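You operate a simulated robot arm through the tools that you are given. There is no shell and no other tool.

Carry out the task below with a simulated robot arm. There is one attempt and no reset: what you move stays moved.

Task
Clear the open printer's plate and wipe it clean.
Fine: switch off first, slide the bed well forward, the spacer into the dark parts tray, teal cloth back where it lay. What is to be rubbed or washed off counts as gone when no trace of it is left.

The check looks at the end state, three seconds after you hand in, the way a careful person would. Anything else that was tipped, shoved, dropped, spilled or broken makes it a failure. Flat cloth is picked up by pressing the open fingertips on it (5 to 10 N) and closing them slowly along it; thin cloth reads only 2 to 8 mm in the jaws.

Robot
A 7-joint arm with a two-finger parallel gripper, fixed in place. Base frame: the origin is at the foot of the arm, x ahead of it, y to its left, z up. Readings come in m, degrees, newtons and seconds.
Its first joint turns from -132.0 to 132.0 degrees. Payload 3.91 kg.
Tool frame: the origin (TCP) lies between the finger pads and is the grasp point; the fingertips stand 0.03 m ahead of it; z points along the fingers, y is the line along which they close. Largest opening 0.11 m; finger width 0.02, thickness 0.01; the body of the gripper, 0.048 by 0.112 m, starts 0.055 m behind the TCP.
Orientation is told as [roll, pitch, yaw] about the base's x, y, z axes, in that order, counted from this pose: with the fingers straight down and closing along the base's y, the tool's x points along the base's -x, its y along +y and its z along -z.

Tools
- The arm moves only by the tool step_arm. Its argument "commands" is a list of rows, each a list of 7 numbers: the turn, a rotation vector about the base's x, y, z in degrees, then the shift along the base's x, y, z in m, then the gripper command, from -1 (shut) to 1 (fully open), values between in proportion. In form: [[ax, ay, az, dx, dy, dz, claw], ...]. A call has 1 to 20 rows; each row is the pose to reach, as a shift and turn from the pose commanded when the call began. Rows are played at 5 a second. More than 0.05 m and 8.6 degrees between two rows, or a gripper value outside its range, and nothing of the call is played. A pose out of reach is approached as far as the arm can. The call stops where the force on the tool passes 40 N (or 10 N more than at its start, if that is more) or the arm is blocked; 0.2 s more then pass. The fingers move at their own pace (about 0.108 m/s each) and stop on an object; they squeeze with about 43 N. The grip force told is the motor's: it shows also when the fingers shut on nothing. Time passes only in rows, and 0.2 s behind the last, so rows that repeat a pose let the fingers close. It gives the time, the measured TCP pose, the force on the tool (base axes), the opening and the grip force at its end, in the units of the frame above (readings bear some noise), with the torque about the TCP (base axes, N m) and any sound that the robot's microphone picked up.
- Cameras (640 x 400 px; columns grow to the right, rows downward): "scene" is fixed at [0.3982, -0.4975, 1.5326]; the picture's right is [1.00, -0.10, 0.00], its down [-0.03, -0.33, -0.94] and it looks along [0.09, 0.94, -0.33] (base axes); focal length 348 px, centre (320, 200). "wrist" rides on the gripper at [0.072, 0.017, -0.103] in the tool frame; the picture's right is [-0.23, 0.97, 0.00], its down [-0.76, -0.18, -0.62] and it looks along [-0.61, -0.14, 0.78] (tool axes); focal length 222 px, centre (320, 200). There is no depth. A picture from a camera that has moved, and an enlarged one, comes with that camera's place and axes in the base frame and with its lens.
- snapshot(camera): a new picture of that camera. No time passes.
- inspect(camera, box): a new picture of the part [left, top, right, bottom] of that camera's present view, enlarged. No time passes.
- close_job(): hands the job in; it is judged then, once.

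Nothing tells you positions but the pictures and the camera data. Unless the task says otherwise, let go and move clear before handing in.

The tools are called as a command line: name --pt "numbers of a row" for each row, then --argument value for the rest, lists and objects as JSON in quotes. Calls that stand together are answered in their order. step_arm: Moves the arm, as the interface text tells. Its arguments: {"type":"object","properties":{"commands":{"type":"array","items":{"type":"array","items":{"type":"number"}}}},"required":["commands"]} The other tools are called the same way: snapshot (camera) takes a picture; inspect (camera, box) takes an enlarged picture of a part of a camera's view; close_job () hands the job in.

At the start:

```text
time_s: 0.0
ee_pos: [0.4351, 0.6071, 1.2748]
tool_rot: [0.0, 0.1, 0.0]
force: [0.2, -0.5, -0.9]
moment: [0.01, 0.0, 0.0]
opening: 0.1102
grip_force: 0.0
```

scene: 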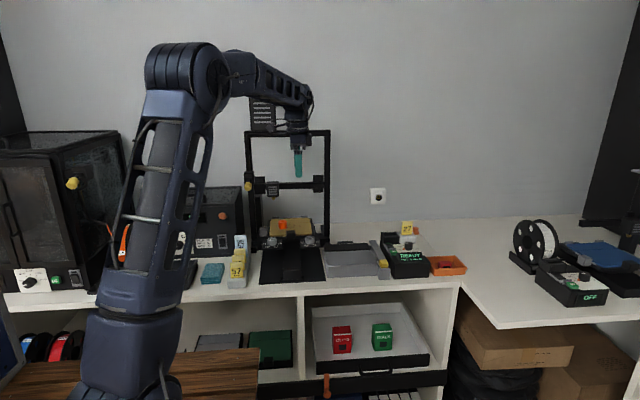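
wrist: 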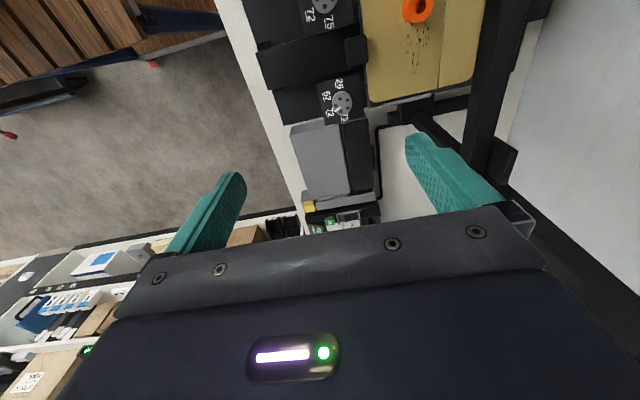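

I see a bench with an open-frame printer in the middle (gold plate with an orange part), a teal cloth left of it, a control box to the right and an orange tray. I'll look closer before moving.

inspect --camera "scene" --box '[170, 180, 330, 300]'

inspect --camera "scene" --box '[310, 200, 470, 300]'

inspect --camera "scene" --box '[500, 180, 640, 320]'

inspect --camera "wrist" --box '[240, 0, 520, 240]'

inspect --camera "scene" --box '[0, 120, 250, 300]'

```text
3.33 times, centred on (250, 240) of scene
camera zoom: at [0.3982, -0.4975, 1.5326], right [1.0, -0.1, 0.0], down [-0.03, -0.33, -0.94], along [0.09, 0.94, -0.33], focal length 1161 px, centre (553, 67)
```

zoom: 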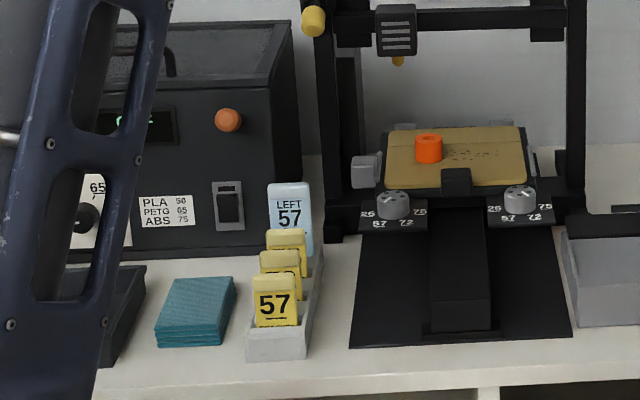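

```text
4.00 times, centred on (390, 250) of scene
camera zoom: at [0.3982, -0.4975, 1.5326], right [1.0, -0.1, 0.0], down [-0.03, -0.33, -0.94], along [0.09, 0.94, -0.33], focal length 1394 px, centre (40, 0)
```

zoom: 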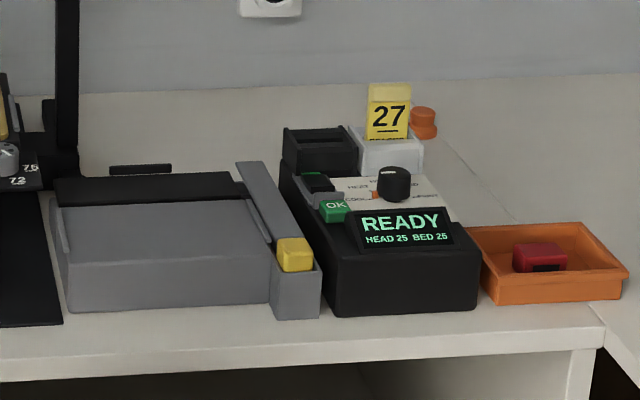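

```text
2.86 times, centred on (570, 250) of scene
camera zoom: at [0.3982, -0.4975, 1.5326], right [1.0, -0.1, 0.0], down [-0.03, -0.33, -0.94], along [0.09, 0.94, -0.33], focal length 996 px, centre (-394, 57)
```

zoom: 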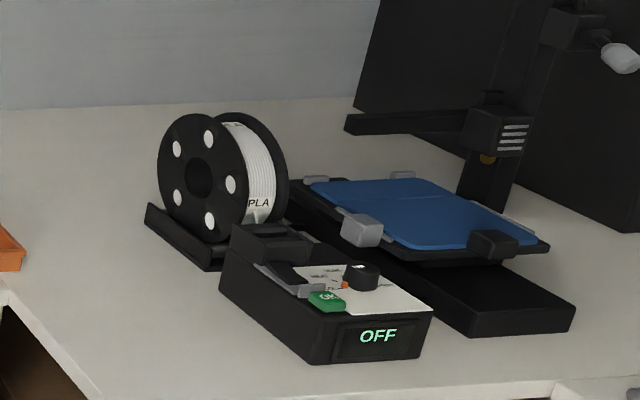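

```text
1.67 times, centred on (380, 120) of wrist
camera zoom: at [0.3626, 0.6234, 1.3767], right [0.23, 0.97, 0.0], down [0.76, -0.18, 0.62], along [0.61, -0.14, -0.78], focal length 370 px, centre (220, 333)
```

zoom: 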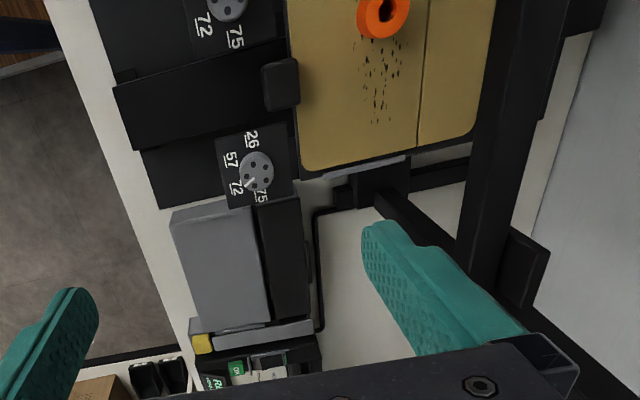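

```text
2.22 times, centred on (125, 210) of scene
camera zoom: at [0.3982, -0.4975, 1.5326], right [1.0, -0.1, 0.0], down [-0.03, -0.33, -0.94], along [0.09, 0.94, -0.33], focal length 774 px, centre (753, 178)
```

zoom: 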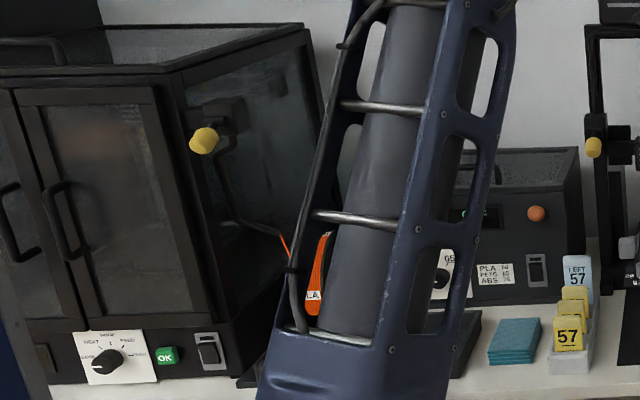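

The plate carries an orange spacer and dark specks; I place the spacer near (0.38, 0.75, 0.99). The controller reading "READY" sits near (0.80, 0.60). I'll move the wrist camera, staying high, to read the controller.

step_arm --pt "0 0 0 0.04 -0.03 0 1" --pt "0 0 0 0.08 -0.06 0 1" --pt "0 0 0 0.12 -0.08 0 1" --pt "0 0 0 0.16 -0.1 0 1" --pt "0 0 0 0.2 -0.1 0 1" --pt "0 0 0 0.2 -0.1 0 1"

snapshot --camera "wrist"

snapshot --camera "scene"

```text
time_s: 1.4
ee_pos: [0.634, 0.5066, 1.2714]
tool_rot: [-0.1, 0.0, 0.0]
force: [-1.2, 0.1, -0.8]
moment: [0.01, 0.03, 0.02]
opening: 0.1101
grip_force: 0.1
```

```text
taken
camera wrist: at [0.561, 0.5228, 1.3744], right [0.23, 0.97, 0.0], down [0.76, -0.18, 0.62], along [0.61, -0.14, -0.78], focal length 222 px, centre (320, 200)
```

wrist: 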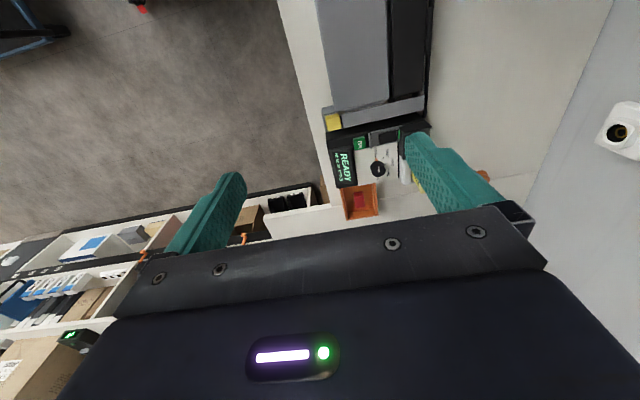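

```text
taken
```

scene: 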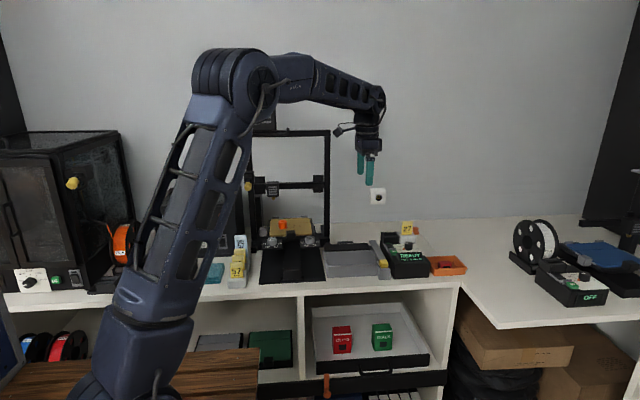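

The controller is now in view of the wrist camera. I'll enlarge it.

inspect --camera "wrist" --box '[310, 80, 438, 230]'

inspect --camera "wrist" --box '[330, 110, 430, 190]'

inspect --camera "scene" --box '[375, 215, 445, 285]'

```text
2.67 times, centred on (374, 155) of wrist
camera zoom: at [0.561, 0.5228, 1.3744], right [0.23, 0.97, 0.0], down [0.76, -0.18, 0.62], along [0.61, -0.14, -0.78], focal length 592 px, centre (176, 320)
```

zoom: 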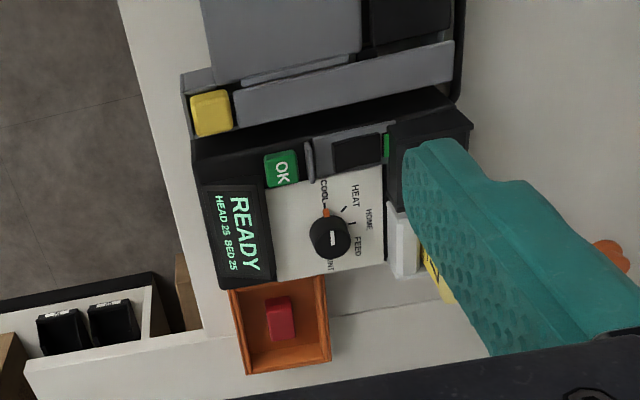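

```text
5.00 times, centred on (380, 150) of wrist
camera zoom: at [0.561, 0.5228, 1.3744], right [0.23, 0.97, 0.0], down [0.76, -0.18, 0.62], along [0.61, -0.14, -0.78], focal length 1111 px, centre (20, 450)
```

zoom: 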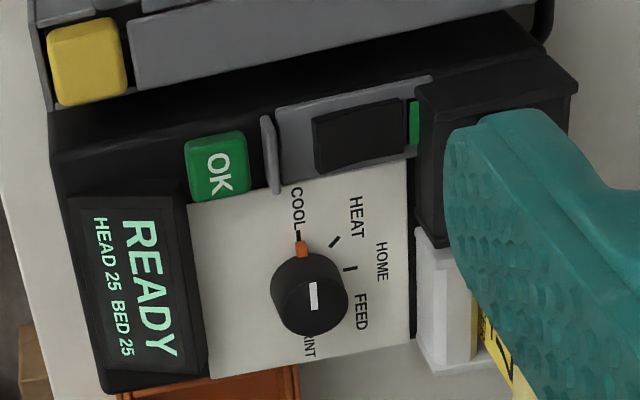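

```text
5.71 times, centred on (410, 250) of scene
camera zoom: at [0.3982, -0.4975, 1.5326], right [1.0, -0.1, 0.0], down [-0.03, -0.33, -0.94], along [0.09, 0.94, -0.33], focal length 1991 px, centre (-194, -86)
```

zoom: 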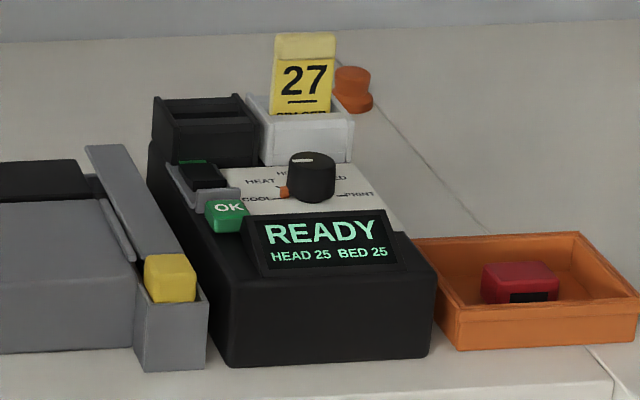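

The controller has an OK button, a five-position knob and a rocker switch with a green stripe; I place the rocker at about (0.762, 0.612, 0.958). I'll look closer to see which way it tilts, staying well above everything.

step_arm --pt "0 0 0 0.02 0.03 -0.03 1" --pt "0 0 0 0.045 0.06 -0.055 1" --pt "0 0 0 0.065 0.09 -0.08 1" --pt "0 0 0 0.085 0.115 -0.11 1" --pt "0 0 0 0.085 0.115 -0.11 1"

snapshot --camera "wrist"

inspect --camera "wrist" --box '[240, 50, 420, 180]'

inspect --camera "scene" --box '[535, 255, 615, 310]'

```text
time_s: 2.6
ee_pos: [0.719, 0.6234, 1.1622]
tool_rot: [0.0, 0.0, 0.0]
force: [0.0, 0.4, 0.6]
moment: [-0.02, -0.01, 0.04]
opening: 0.1101
grip_force: 0.1
```

```text
taken
camera wrist: at [0.6476, 0.6381, 1.2656], right [0.23, 0.97, 0.0], down [0.76, -0.18, 0.62], along [0.61, -0.14, -0.78], focal length 222 px, centre (320, 200)
```

wrist: 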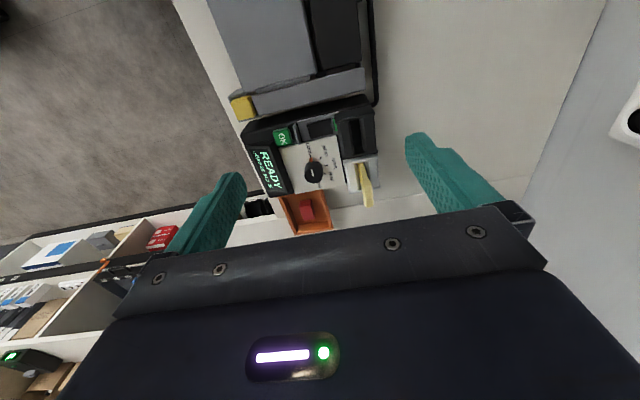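

```text
3.08 times, centred on (330, 115) of wrist
camera zoom: at [0.6476, 0.6381, 1.2656], right [0.23, 0.97, 0.0], down [0.76, -0.18, 0.62], along [0.61, -0.14, -0.78], focal length 684 px, centre (289, 462)
```

zoom: 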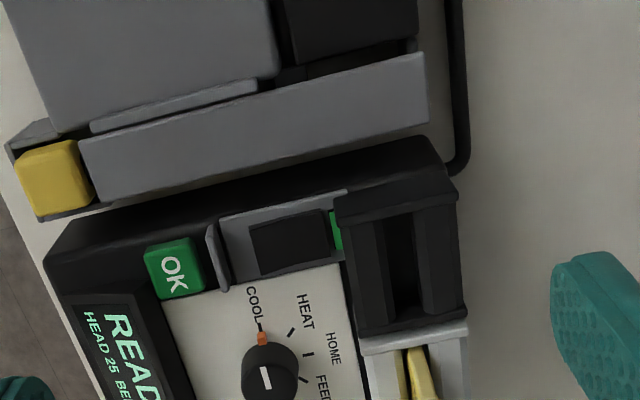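

```text
7.27 times, centred on (575, 282) of scene
camera zoom: at [0.3982, -0.4975, 1.5326], right [1.0, -0.1, 0.0], down [-0.03, -0.33, -0.94], along [0.09, 0.94, -0.33], focal length 2534 px, centre (-1534, -400)
```

zoom: 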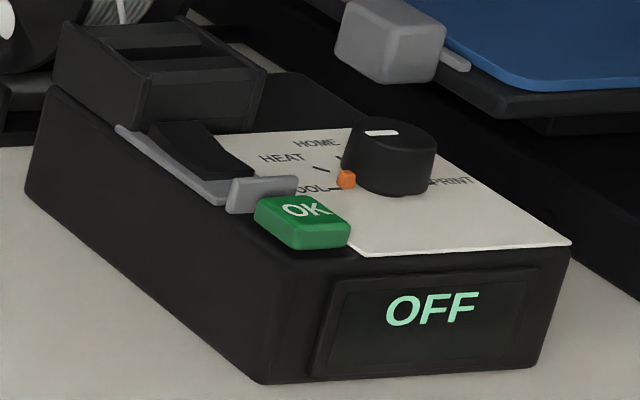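

The switch sits in a grey bezel with a green strip showing at its back end, while the right-hand "OFF" unit shows no green. I'll zoom harder on both to understand the mechanism.

inspect --camera "wrist" --box '[270, 95, 370, 155]'

inspect --camera "scene" --box '[385, 235, 415, 260]'

inspect --camera "scene" --box '[545, 265, 585, 290]'

inspect --camera "scene" --box '[0, 250, 100, 300]'

```text
6.40 times, centred on (320, 125) of wrist
camera zoom: at [0.6476, 0.6381, 1.2656], right [0.23, 0.97, 0.0], down [0.76, -0.18, 0.62], along [0.61, -0.14, -0.78], focal length 1422 px, centre (320, 680)
```

zoom: 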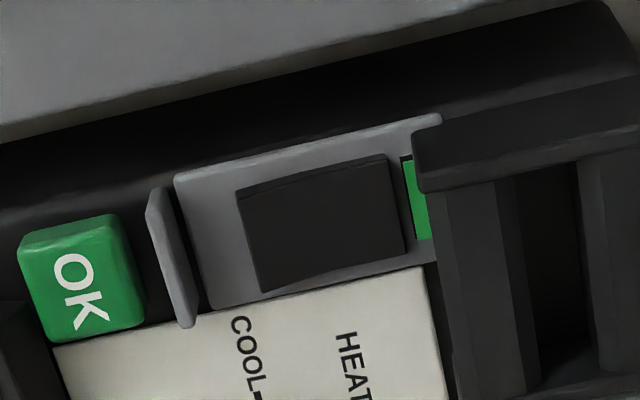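

```text
16.00 times, centred on (400, 248) of scene
camera zoom: at [0.3982, -0.4975, 1.5326], right [1.0, -0.1, 0.0], down [-0.03, -0.33, -0.94], along [0.09, 0.94, -0.33], focal length 5575 px, centre (-960, -560)
```

zoom: 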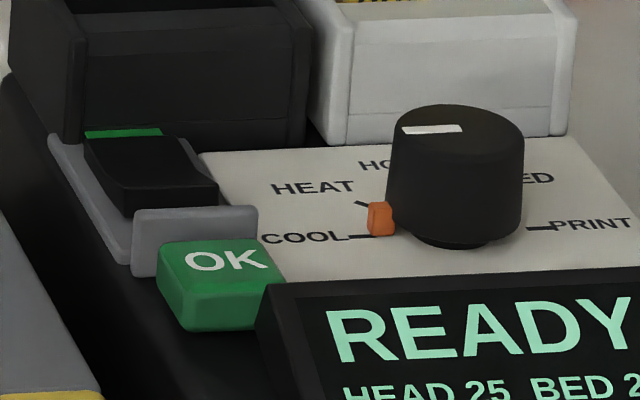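

```text
16.00 times, centred on (565, 278) of scene
camera zoom: at [0.3982, -0.4975, 1.5326], right [1.0, -0.1, 0.0], down [-0.03, -0.33, -0.94], along [0.09, 0.94, -0.33], focal length 5575 px, centre (-3600, -1040)
```

zoom: 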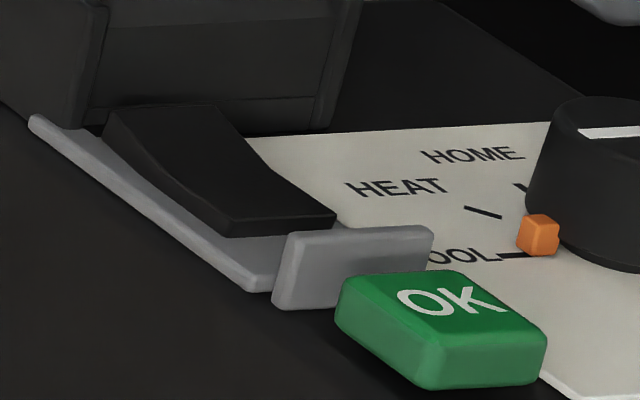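

```text
6.40 times, centred on (50, 275) of scene
camera zoom: at [0.3982, -0.4975, 1.5326], right [1.0, -0.1, 0.0], down [-0.03, -0.33, -0.94], along [0.09, 0.94, -0.33], focal length 2230 px, centre (2048, -280)
```

zoom: 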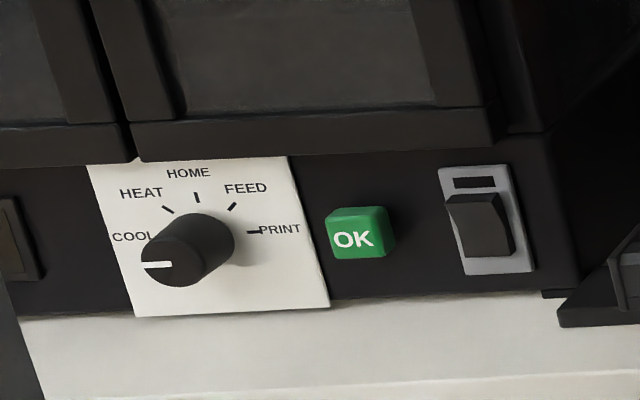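

The rocker's front end (toward −y) is raised while on; on the "OFF" unit the back end is raised. I will close the fingers and press the front end at about (0.763, 0.602), first hovering above it.

step_arm --pt "0 0 0 0.02 -0.01 -0.03 -1" --pt "0 0 0 0.043 -0.02 -0.06 -1" --pt "0 0 0 0.043 -0.02 -0.09 -1" --pt "0 0 0 0.043 -0.02 -0.12 -1" --pt "0 0 0 0.043 -0.02 -0.12 -1"

snapshot --camera "wrist"

inspect --camera "scene" --box '[365, 200, 445, 270]'

```text
time_s: 3.8
ee_pos: [0.7639, 0.6023, 1.0436]
tool_rot: [0.0, -0.1, 0.0]
force: [1.4, -0.1, 0.8]
moment: [0.02, 0.0, -0.02]
opening: 0.0
grip_force: 38.5
```

```text
taken
camera wrist: at [0.6912, 0.618, 1.1464], right [0.23, 0.97, 0.0], down [0.76, -0.18, 0.62], along [0.61, -0.14, -0.78], focal length 222 px, centre (320, 200)
```

wrist: 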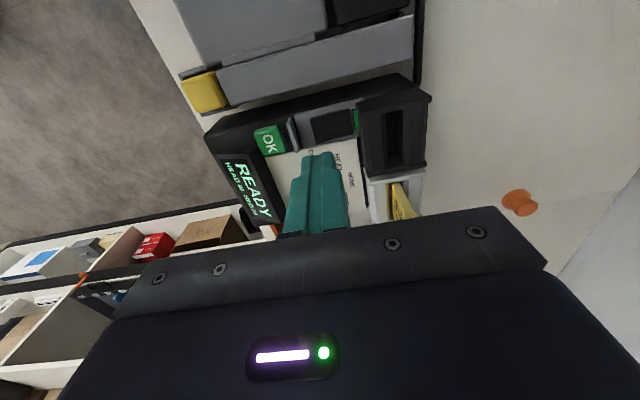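

```text
5.71 times, centred on (405, 235) of scene
camera zoom: at [0.3982, -0.4975, 1.5326], right [1.0, -0.1, 0.0], down [-0.03, -0.33, -0.94], along [0.09, 0.94, -0.33], focal length 1991 px, centre (-166, 0)
```

zoom: 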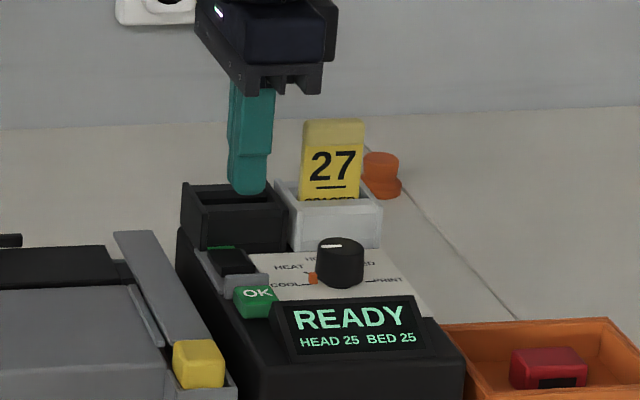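

The closed fingertips hang right above the rocker's front end. I'll lower slowly until contact and press gently.

step_arm --pt "0 0 0 -0.002 0 -0.015 -1" --pt "0 0 0 -0.002 0 -0.03 -1" --pt "0 0 0 -0.002 0 -0.04 -1" --pt "0 0 0 -0.002 0 -0.046 -1" --pt "0 0 0 -0.002 0 -0.05 -1"

inspect --camera "scene" --box '[375, 220, 435, 275]'

inspect --camera "wrist" --box '[220, 40, 420, 200]'

```text
time_s: 5.0
ee_pos: [0.7609, 0.6021, 0.9925]
tool_rot: [0.0, 0.0, 0.1]
force: [0.6, 0.2, 0.4]
moment: [-0.02, -0.01, 0.0]
opening: 0.0
grip_force: 37.8
```

```text
7.27 times, centred on (405, 248) of scene
camera zoom: at [0.3982, -0.4975, 1.5326], right [1.0, -0.1, 0.0], down [-0.03, -0.33, -0.94], along [0.09, 0.94, -0.33], focal length 2534 px, centre (-298, -146)
```

zoom: 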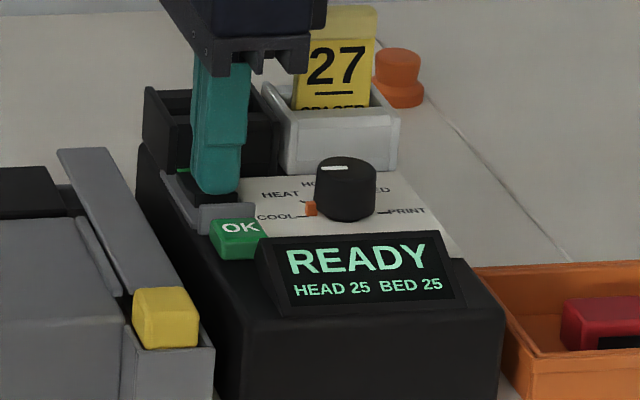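

```text
2.50 times, centred on (320, 120) of wrist
camera zoom: at [0.6889, 0.6183, 1.0968], right [0.23, 0.97, 0.0], down [0.76, -0.18, 0.62], along [0.61, -0.14, -0.78], focal length 555 px, centre (320, 400)
```

zoom: 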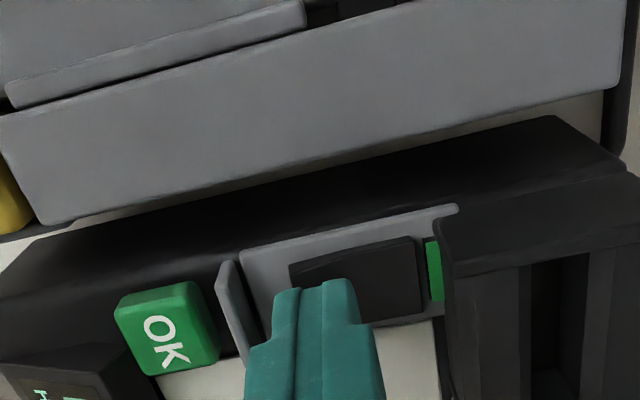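

Not in contact yet; the tip sits just above the rocker's front half. I'll continue down in small steps.

step_arm --pt "0 0 0 0 0 -0.003 -1" --pt "0 0 0 0 0 -0.006 -1" --pt "0 0 0 0 0 -0.009 -1" --pt "0 0 0 0 0 -0.012 -1"

inspect --camera "scene" --box '[375, 220, 435, 275]'

inspect --camera "wrist" --box '[220, 40, 420, 200]'

```text
time_s: 5.9
ee_pos: [0.761, 0.6023, 0.9903]
tool_rot: [0.3, -0.3, -0.2]
force: [-4.8, -4.3, 10.2]
moment: [-0.02, 0.2, 0.07]
opening: 0.0
grip_force: 37.8
heard: click
stopped in row 4: the force on the tool passed its limit at 44 N (the readings are from after the stop); the commanded pose is now the measured one
```

```text
7.27 times, centred on (405, 248) of scene
camera zoom: at [0.3982, -0.4975, 1.5326], right [1.0, -0.1, 0.0], down [-0.03, -0.33, -0.94], along [0.09, 0.94, -0.33], focal length 2534 px, centre (-298, -146)
```

zoom: 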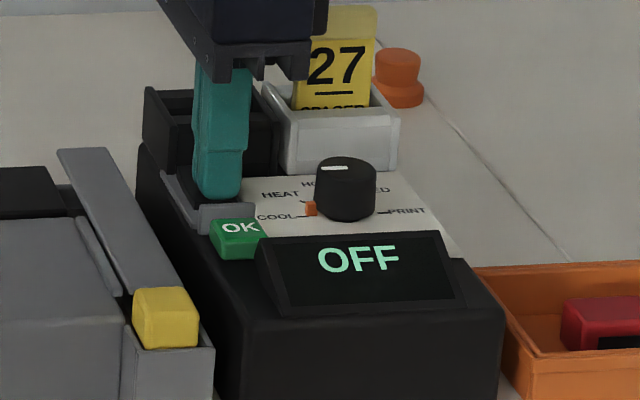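

```text
2.50 times, centred on (320, 120) of wrist
camera zoom: at [0.6894, 0.6178, 1.0935], right [0.23, 0.97, 0.01], down [0.76, -0.18, 0.63], along [0.61, -0.14, -0.78], focal length 555 px, centre (320, 400)
```

zoom: 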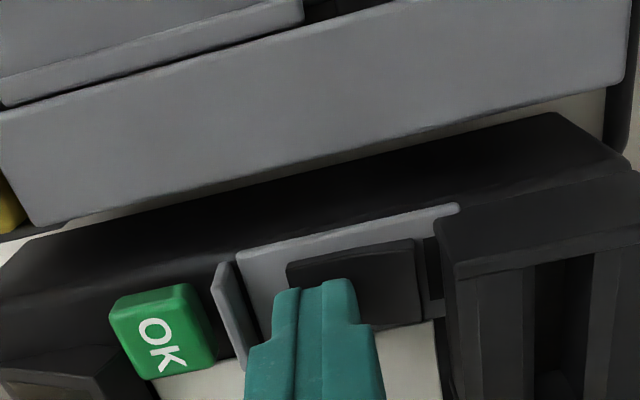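

A click came and the display reads OFF, so the switch is done. I'll lift straight up and go to look at the printer bed, tray and cloth area.

step_arm --pt "0 0 0 0 0 0.04 -1" --pt "0 0 0 0 0 0.09 -1" --pt "0 0 0 -0.02 -0.02 0.13 -1" --pt "0 0 0 -0.06 -0.04 0.16 -1" --pt "0 0 0 -0.1 -0.06 0.2 -1" --pt "0 0 0 -0.14 -0.08 0.24 -1" --pt "0 0 0 -0.18 -0.1 0.26 -1" --pt "0 0 0 -0.22 -0.1 0.28 0" --pt "0 0 0 -0.26 -0.1 0.28 1" --pt "0 0 0 -0.3 -0.1 0.28 1" --pt "0 0 0 -0.34 -0.08 0.28 1" --pt "0 0 0 -0.37 -0.06 0.28 1" --pt "0 0 0 -0.37 -0.06 0.28 1"

snapshot --camera "wrist"

snapshot --camera "scene"

```text
refused: row 4 steps farther than a row can; nothing moved
```

```text
taken
camera wrist: at [0.6894, 0.6178, 1.0935], right [0.23, 0.97, 0.01], down [0.76, -0.18, 0.63], along [0.61, -0.14, -0.78], focal length 222 px, centre (320, 200)
```

wrist: 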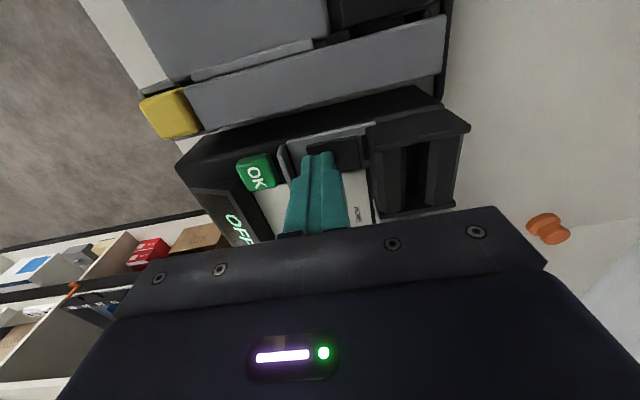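

```text
taken
```

scene: 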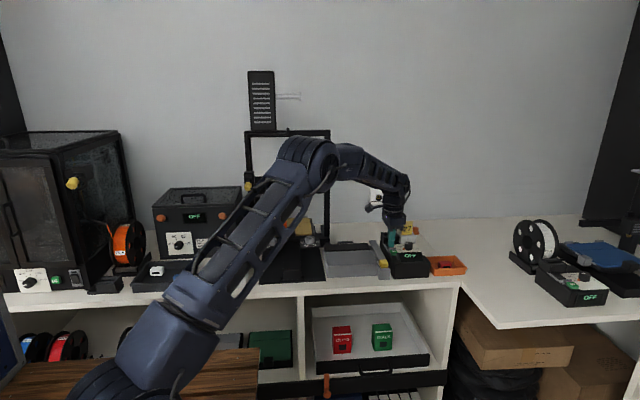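

That call was refused for a step just over 0.05 m. The arm's new pose now reveals a dark tray on the left; I'll inspect that, and lift with shorter steps.

inspect --camera "scene" --box '[80, 210, 240, 310]'

step_arm --pt "0 0 0 0 0 0.04 -1" --pt "0 0 0 0 0 0.08 -1" --pt "0 0 0 -0.02 -0.02 0.12 -1" --pt "0 0 0 -0.05 -0.03 0.15 -1" --pt "0 0 0 -0.08 -0.045 0.18 -1" --pt "0 0 0 -0.11 -0.06 0.21 -1" --pt "0 0 0 -0.14 -0.075 0.24 -1" --pt "0 0 0 -0.17 -0.09 0.27 0" --pt "0 0 0 -0.21 -0.1 0.28 1" --pt "0 0 0 -0.25 -0.1 0.28 1" --pt "0 0 0 -0.29 -0.1 0.28 1" --pt "0 0 0 -0.33 -0.1 0.28 1" --pt "0 0 0 -0.37 -0.1 0.28 1" --pt "0 0 0 -0.37 -0.1 0.28 1"

snapshot --camera "wrist"

snapshot --camera "scene"

```text
4.00 times, centred on (160, 260) of scene
camera zoom: at [0.3982, -0.4975, 1.5326], right [1.0, -0.1, 0.0], down [-0.03, -0.33, -0.94], along [0.09, 0.94, -0.33], focal length 1394 px, centre (960, -40)
```

zoom: 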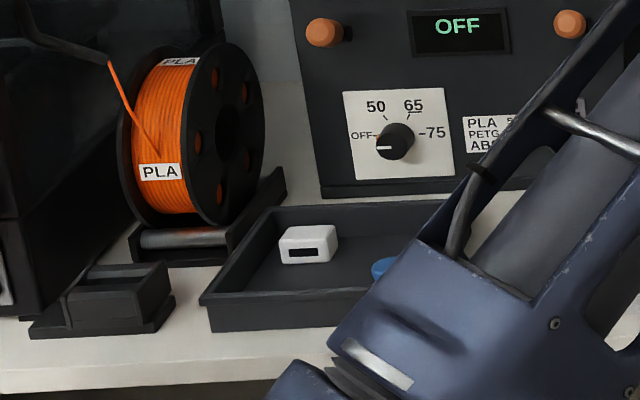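

```text
time_s: 8.9
ee_pos: [0.3909, 0.5019, 1.2689]
tool_rot: [0.3, -0.2, 0.0]
force: [0.4, -0.4, -0.9]
moment: [0.0, 0.0, 0.0]
opening: 0.11
grip_force: 0.1
```

```text
taken
camera wrist: at [0.3187, 0.5172, 1.3716], right [0.23, 0.97, 0.0], down [0.76, -0.18, 0.63], along [0.61, -0.14, -0.78], focal length 222 px, centre (320, 200)
```

wrist: 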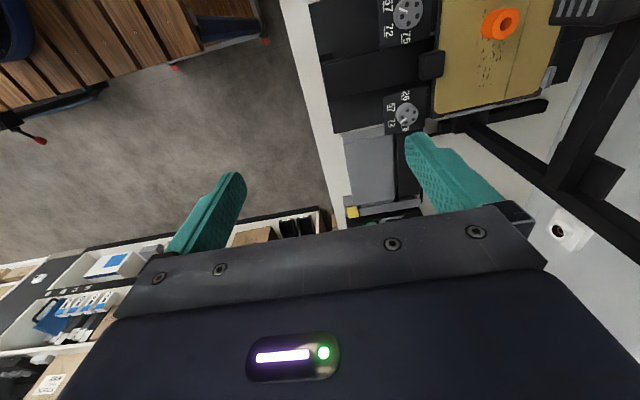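

```text
taken
```

scene: 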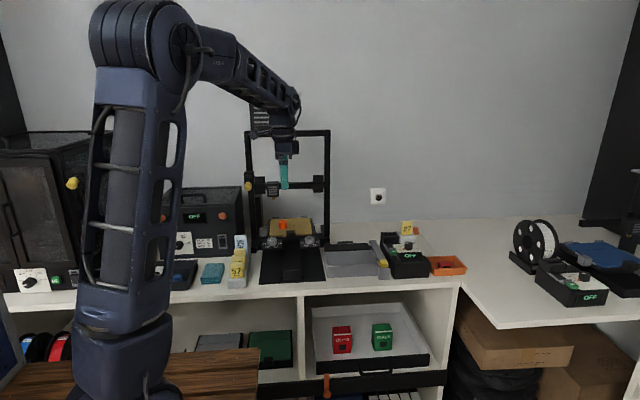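

The dark tray on the left holds a white and a blue block, near (-0.04, 0.57); that is the dark parts tray. I'll turn the tool 90° so the camera looks along +y, to survey bed, cloth and tray.

step_arm --pt "0 0 8.2 0 0 0 1" --pt "0 0 16.4 0 0 0 1" --pt "0 0 24.6 0 0 0 1" --pt "0 0 32.8 0 0 0 1" --pt "0 0 41 0 0 0 1" --pt "0 0 49.2 0 0 0 1" --pt "0 0 57.4 0 0 0 1" --pt "0 0 65.6 0 0 0 1" --pt "0 0 73.8 0 0 0 1" --pt "0 0 82 0 0 0 1" --pt "0 0 90 0 0 0 1" --pt "0 0 90 0 0 0 1"

snapshot --camera "wrist"

snapshot --camera "scene"

```text
time_s: 11.5
ee_pos: [0.3926, 0.5029, 1.2691]
tool_rot: [0.2, -0.3, 90.0]
force: [-0.9, -0.7, 1.4]
moment: [0.0, -0.01, 0.01]
opening: 0.11
grip_force: 0.1
```

```text
taken
camera wrist: at [0.3761, 0.429, 1.372], right [-0.97, 0.23, 0.0], down [0.18, 0.76, 0.63], along [0.14, 0.61, -0.78], focal length 222 px, centre (320, 200)
```

wrist: 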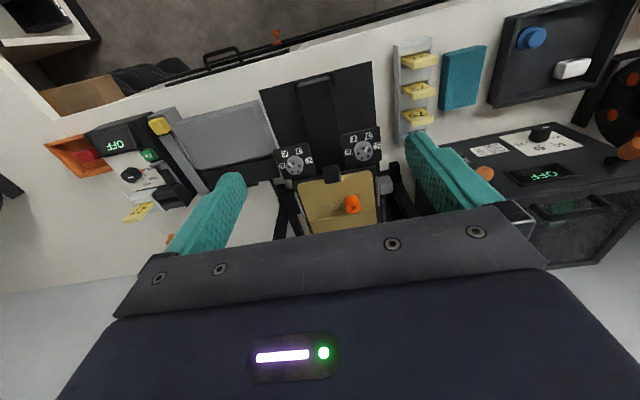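

```text
taken
```

scene: 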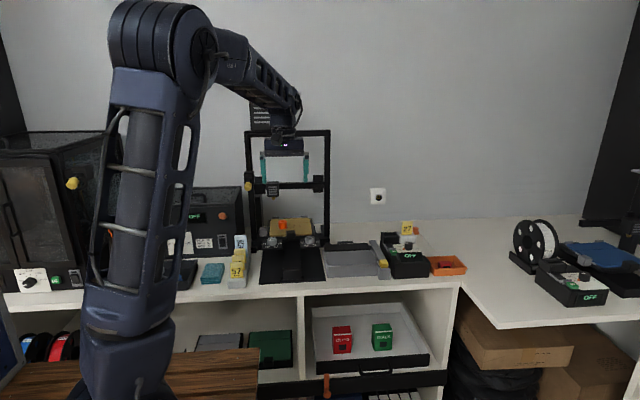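

This overview shows everything from the front: the bed with tab, cloth, and dark tray with white and blue parts. I'll enlarge the key parts.

inspect --camera "wrist" --box '[250, 60, 410, 240]'

inspect --camera "wrist" --box '[380, 0, 640, 150]'

inspect --camera "scene" --box '[240, 160, 350, 290]'

```text
2.22 times, centred on (330, 150) of wrist
camera zoom: at [0.3761, 0.429, 1.372], right [-0.97, 0.23, 0.0], down [0.18, 0.76, 0.63], along [0.14, 0.61, -0.78], focal length 494 px, centre (298, 311)
```

zoom: 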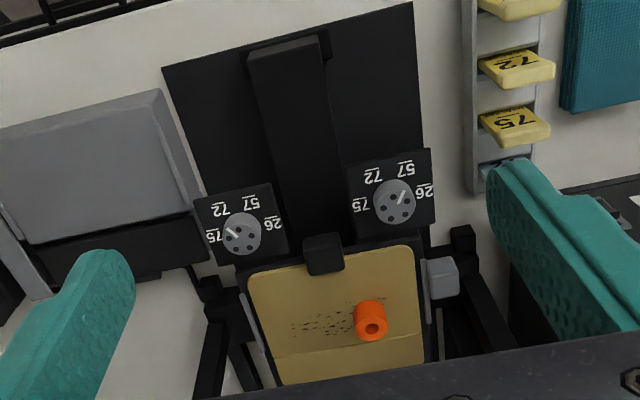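

```text
2.46 times, centred on (510, 75) of wrist
camera zoom: at [0.3761, 0.429, 1.372], right [-0.97, 0.23, 0.0], down [0.18, 0.76, 0.63], along [0.14, 0.61, -0.78], focal length 547 px, centre (-148, 508)
```

zoom: 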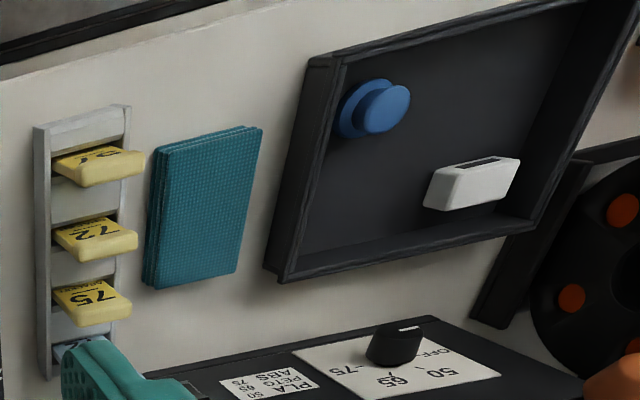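

```text
3.08 times, centred on (295, 225) of scene
camera zoom: at [0.3982, -0.4975, 1.5326], right [1.0, -0.1, 0.0], down [-0.03, -0.33, -0.94], along [0.09, 0.94, -0.33], focal length 1072 px, centre (397, 123)
```

zoom: 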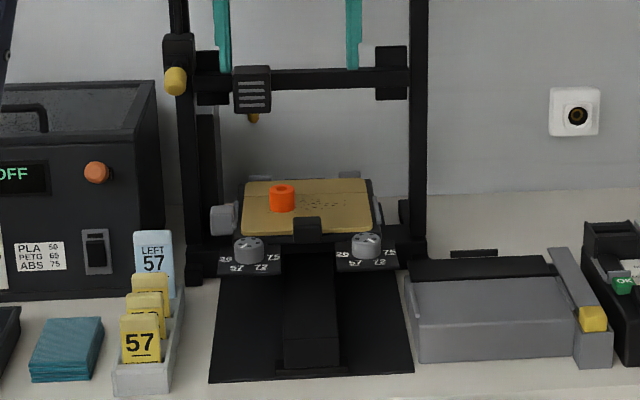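

I place the bed tab at about (0.405, 0.66, 0.99), the spacer at (0.374, 0.747, top 1.012), and the print head front at about y 0.71, z 1.1–1.2. I'll approach the tab with fingers closing along x, tilted slightly so the gripper body stays away from the gantry, stopping short to check.

step_arm --pt "3 0 0 0.003 0.02 -0.04 0.1" --pt "6 0 0 0.006 0.04 -0.08 0.1" --pt "9 0 0 0.009 0.065 -0.115 0.1" --pt "12 0 0 0.012 0.09 -0.15 0.1" --pt "12 0 0 0.014 0.11 -0.18 0.1" --pt "12 0 0 0.014 0.12 -0.2 0.1" --pt "12 0 0 0.014 0.12 -0.2 0.1"

snapshot --camera "wrist"

inspect --camera "scene" --box '[230, 100, 350, 290]'

```text
time_s: 13.1
ee_pos: [0.4065, 0.6226, 1.0668]
tool_rot: [0.2, -12.3, 90.1]
force: [-1.3, -0.1, -0.6]
moment: [0.01, 0.01, 0.02]
opening: 0.0605
grip_force: 0.1
```

```text
taken
camera wrist: at [0.39, 0.5284, 1.1533], right [-0.97, 0.22, 0.05], down [0.18, 0.61, 0.77], along [0.14, 0.76, -0.64], focal length 222 px, centre (320, 200)
```

wrist: 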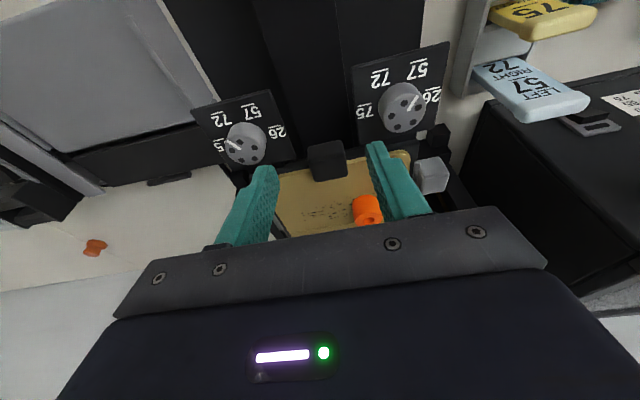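

```text
2.11 times, centred on (290, 195) of scene
camera zoom: at [0.3982, -0.4975, 1.5326], right [1.0, -0.1, 0.0], down [-0.03, -0.33, -0.94], along [0.09, 0.94, -0.33], focal length 734 px, centre (383, 210)
```

zoom: 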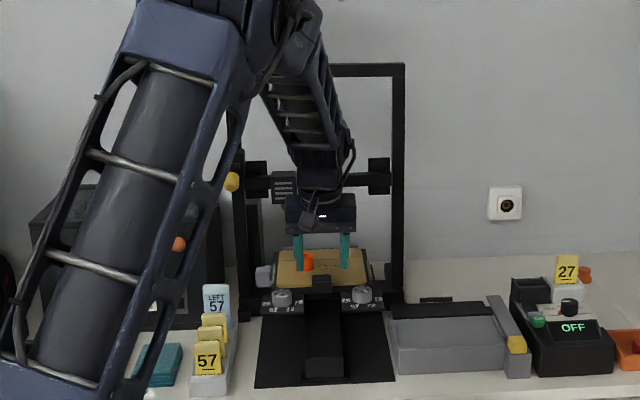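

The fingers hang just ahead of the tab with knobs to either side. I'll zoom in to place the tab precisely.

inspect --camera "wrist" --box '[220, 80, 440, 240]'

inspect --camera "scene" --box '[265, 210, 325, 255]'

```text
2.50 times, centred on (330, 160) of wrist
camera zoom: at [0.39, 0.5284, 1.1533], right [-0.97, 0.22, 0.05], down [0.18, 0.61, 0.77], along [0.14, 0.76, -0.64], focal length 555 px, centre (295, 300)
```

zoom: 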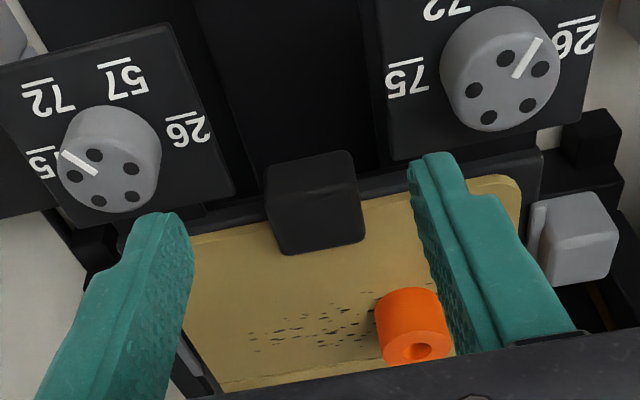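

```text
8.89 times, centred on (295, 232) of scene
camera zoom: at [0.3982, -0.4975, 1.5326], right [1.0, -0.1, 0.0], down [-0.03, -0.33, -0.94], along [0.09, 0.94, -0.33], focal length 3097 px, centre (542, -89)
```

zoom: 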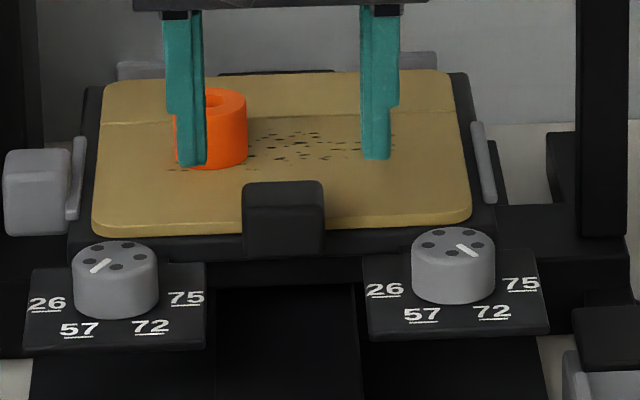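

The tab spans about x 0.387–0.421, y 0.647–0.676, z 0.987–1.007, and the knobs appear to ride with the bed (tops at z ≈ 1.0), so I'll keep the fingers narrow between them. I'll lower onto the front half of the tab and close.

step_arm --pt "0 0 0 -0.001 0.012 -0.01 -0.05" --pt "0 0 0 -0.001 0.025 -0.02 -0.05" --pt "0 0 0 -0.001 0.025 -0.035 -0.05" --pt "0 0 0 -0.001 0.025 -0.05 -0.05" --pt "0 0 0 -0.001 0.025 -0.06 -0.05" --pt "0 0 0 -0.001 0.025 -0.06 -0.05"

inspect --camera "wrist" --box '[220, 80, 440, 240]'

inspect --camera "scene" --box '[255, 190, 335, 255]'

```text
time_s: 14.5
ee_pos: [0.4041, 0.6482, 1.009]
tool_rot: [0.1, -12.2, 90.0]
force: [-0.2, 0.0, -0.8]
moment: [-0.04, 0.01, 0.01]
opening: 0.0523
grip_force: 0.1
```

```text
2.50 times, centred on (330, 160) of wrist
camera zoom: at [0.3884, 0.5546, 1.0943], right [-0.97, 0.22, 0.05], down [0.18, 0.61, 0.77], along [0.14, 0.76, -0.64], focal length 555 px, centre (295, 300)
```

zoom: 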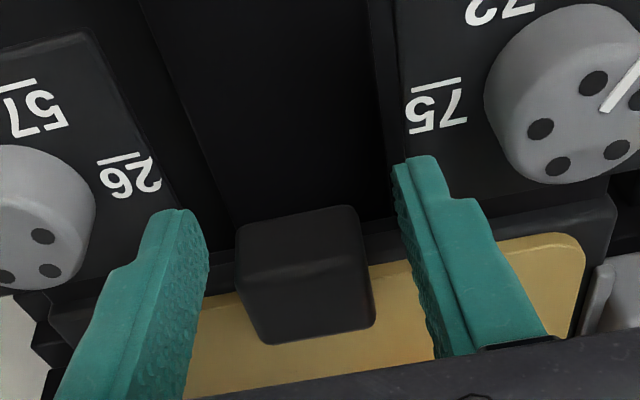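

```text
6.15 times, centred on (295, 222) of scene
camera zoom: at [0.3982, -0.4975, 1.5326], right [1.0, -0.1, 0.0], down [-0.03, -0.33, -0.94], along [0.09, 0.94, -0.33], focal length 2144 px, centre (474, 62)
```

zoom: 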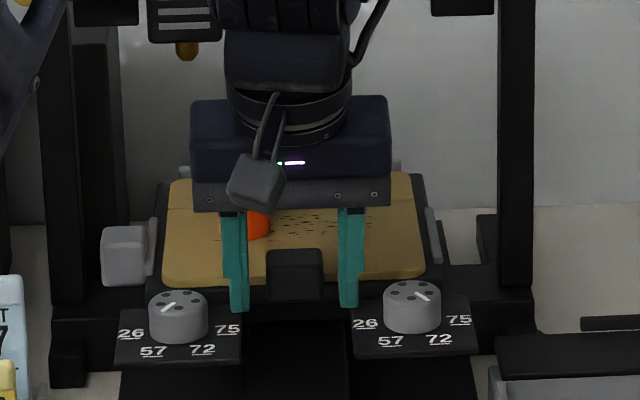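

The fingers straddle the tab evenly. I'll close on it.

step_arm --pt "0 0 0 0 0 0 -0.3" --pt "0 0 0 0 0 0 -0.5" --pt "0 0 0 0 0 0 -1" --pt "0 0 0 0 0 0 -1"

inspect --camera "wrist" --box '[220, 80, 440, 240]'

```text
time_s: 15.5
ee_pos: [0.405, 0.647, 1.0079]
tool_rot: [0.2, -12.3, 90.0]
force: [2.8, -0.7, 0.0]
moment: [-0.09, -0.16, -0.1]
opening: 0.0331
grip_force: 42.9
```

```text
2.50 times, centred on (330, 160) of wrist
camera zoom: at [0.3887, 0.5545, 1.0945], right [-0.97, 0.22, 0.05], down [0.18, 0.61, 0.77], along [0.14, 0.76, -0.64], focal length 555 px, centre (295, 300)
```

zoom: 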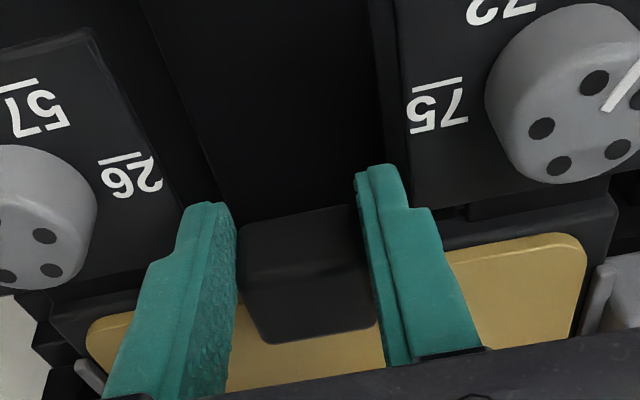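

The tab is held (33 mm). I'll pull the bed forward slowly, watching the force so the spacer doesn't topple.

step_arm --pt "0 0 0 0 -0.003 0 -1" --pt "0 0 0 0 -0.008 0 -1" --pt "0 0 0 0 -0.014 0 -1" --pt "0 0 0 0 -0.02 0 -1" --pt "0 0 0 0 -0.026 0 -1" --pt "0 0 0 0 -0.032 0 -1" --pt "0 0 0 0 -0.038 0 -1" --pt "0 0 0 0 -0.044 0 -1" --pt "0 0 0 0 -0.05 0 -1"

snapshot --camera "wrist"

inspect --camera "scene" --box '[255, 190, 335, 290]'

```text
time_s: 17.5
ee_pos: [0.4048, 0.5986, 1.0095]
tool_rot: [0.2, -12.3, 90.1]
force: [-0.9, 4.5, -0.6]
moment: [-0.1, -0.03, 0.06]
opening: 0.033
grip_force: 42.7
```

```text
taken
camera wrist: at [0.3885, 0.5041, 1.0948], right [-0.97, 0.22, 0.05], down [0.18, 0.61, 0.77], along [0.14, 0.76, -0.64], focal length 222 px, centre (320, 200)
```

wrist: 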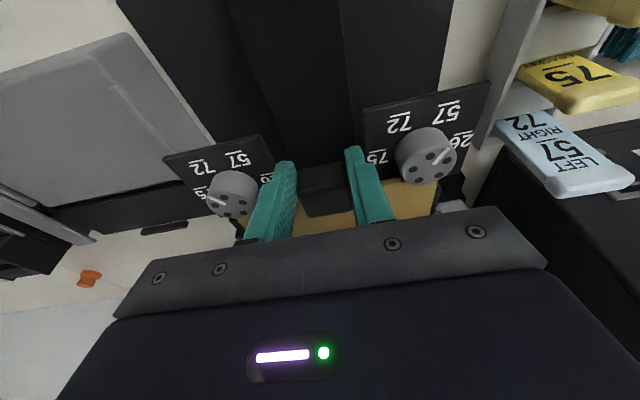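

```text
4.00 times, centred on (295, 240) of scene
camera zoom: at [0.3982, -0.4975, 1.5326], right [1.0, -0.1, 0.0], down [-0.03, -0.33, -0.94], along [0.09, 0.94, -0.33], focal length 1394 px, centre (420, 40)
```

zoom: 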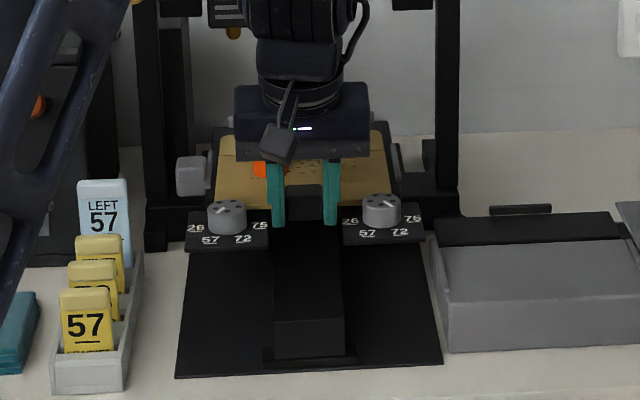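

The bed slides smoothly with about 4.5 N and the knobs ride along. I'll continue forward.

step_arm --pt "0 0 0 0 -0.004 0 -1" --pt "0 0 0 0 -0.01 0 -1" --pt "0 0 0 0 -0.016 0 -1" --pt "0 0 0 0 -0.022 0 -1" --pt "0 0 0 0 -0.028 0 -1" --pt "0 0 0 0 -0.034 0 -1" --pt "0 0 0 0 -0.04 0 -1" --pt "0 0 0 0 -0.046 0 -1" --pt "0 0 0 0 -0.052 0 -1" --pt "0 0 0 0 -0.058 0 -1" --pt "0 0 0 0 -0.063 0 -1"

inspect --camera "scene" --box '[255, 190, 335, 290]'

snapshot --camera "wrist"

```text
time_s: 19.9
ee_pos: [0.4067, 0.5343, 1.0075]
tool_rot: [0.2, -12.2, 90.0]
force: [0.1, 2.5, 2.3]
moment: [0.09, -0.22, -0.12]
opening: 0.0331
grip_force: 42.7
```

```text
4.00 times, centred on (295, 240) of scene
camera zoom: at [0.3982, -0.4975, 1.5326], right [1.0, -0.1, 0.0], down [-0.03, -0.33, -0.94], along [0.09, 0.94, -0.33], focal length 1394 px, centre (420, 40)
```

zoom: 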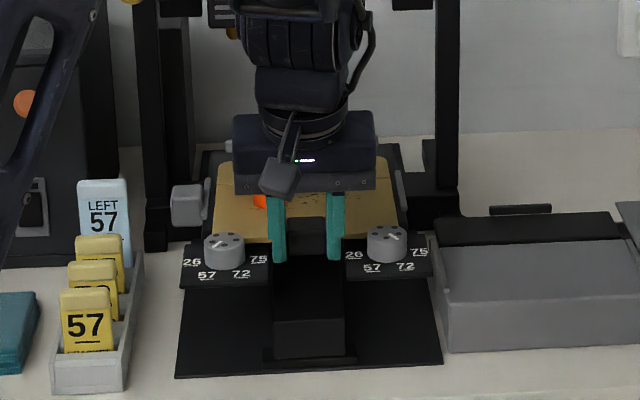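

```text
taken
camera wrist: at [0.3893, 0.4415, 1.0942], right [-0.97, 0.22, 0.05], down [0.18, 0.61, 0.77], along [0.14, 0.76, -0.64], focal length 222 px, centre (320, 200)
```

wrist: 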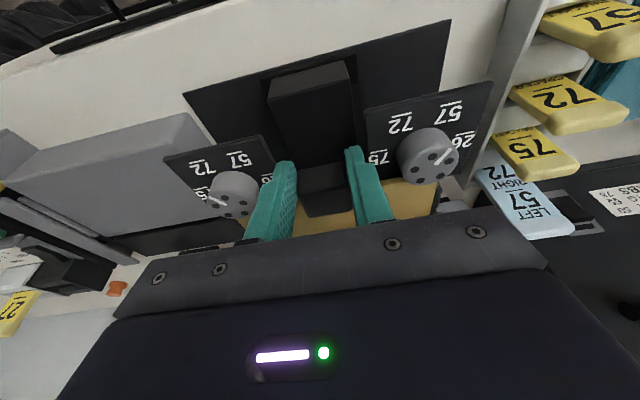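

The bed has come 113 mm and still moves freely. I'll keep going gently to find its end stop.

step_arm --pt "0 0 0 0 -0.004 0 -1" --pt "0 0 0 0 -0.008 0 -1" --pt "0 0 0 0 -0.012 0 -1" --pt "0 0 0 0 -0.016 0 -1"

inspect --camera "scene" --box '[255, 190, 335, 290]'

```text
time_s: 20.9
ee_pos: [0.4047, 0.5183, 1.0085]
tool_rot: [0.2, -12.1, 90.0]
force: [-0.2, 2.5, 0.9]
moment: [-0.06, -0.1, 0.04]
opening: 0.033
grip_force: 42.5
```

```text
4.00 times, centred on (295, 240) of scene
camera zoom: at [0.3982, -0.4975, 1.5326], right [1.0, -0.1, 0.0], down [-0.03, -0.33, -0.94], along [0.09, 0.94, -0.33], focal length 1394 px, centre (420, 40)
```

zoom: 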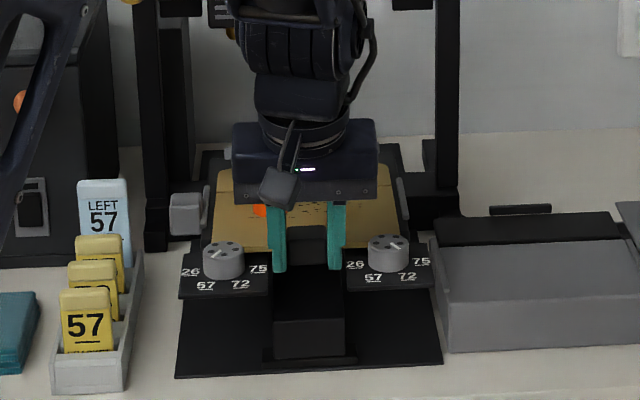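

Still free at 129 mm of travel. A little more to reach the stop.

step_arm --pt "0 0 0 0 -0.004 0 -1" --pt "0 0 0 0 -0.008 0 -1" --pt "0 0 0 0 -0.012 0 -1" --pt "0 0 0 0 -0.016 0 -1" --pt "0 0 0 0 -0.02 0 -1"

inspect --camera "scene" --box '[255, 190, 335, 290]'

```text
time_s: 22.1
ee_pos: [0.4042, 0.5019, 1.0104]
tool_rot: [0.2, -12.6, 89.9]
force: [1.6, 32.2, -0.8]
moment: [0.71, -0.02, -0.02]
opening: 0.0335
grip_force: 43.2
```

```text
4.00 times, centred on (295, 240) of scene
camera zoom: at [0.3982, -0.4975, 1.5326], right [1.0, -0.1, 0.0], down [-0.03, -0.33, -0.94], along [0.09, 0.94, -0.33], focal length 1394 px, centre (420, 40)
```

zoom: 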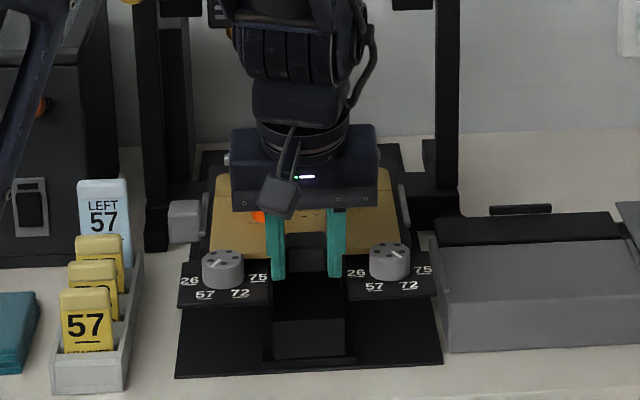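

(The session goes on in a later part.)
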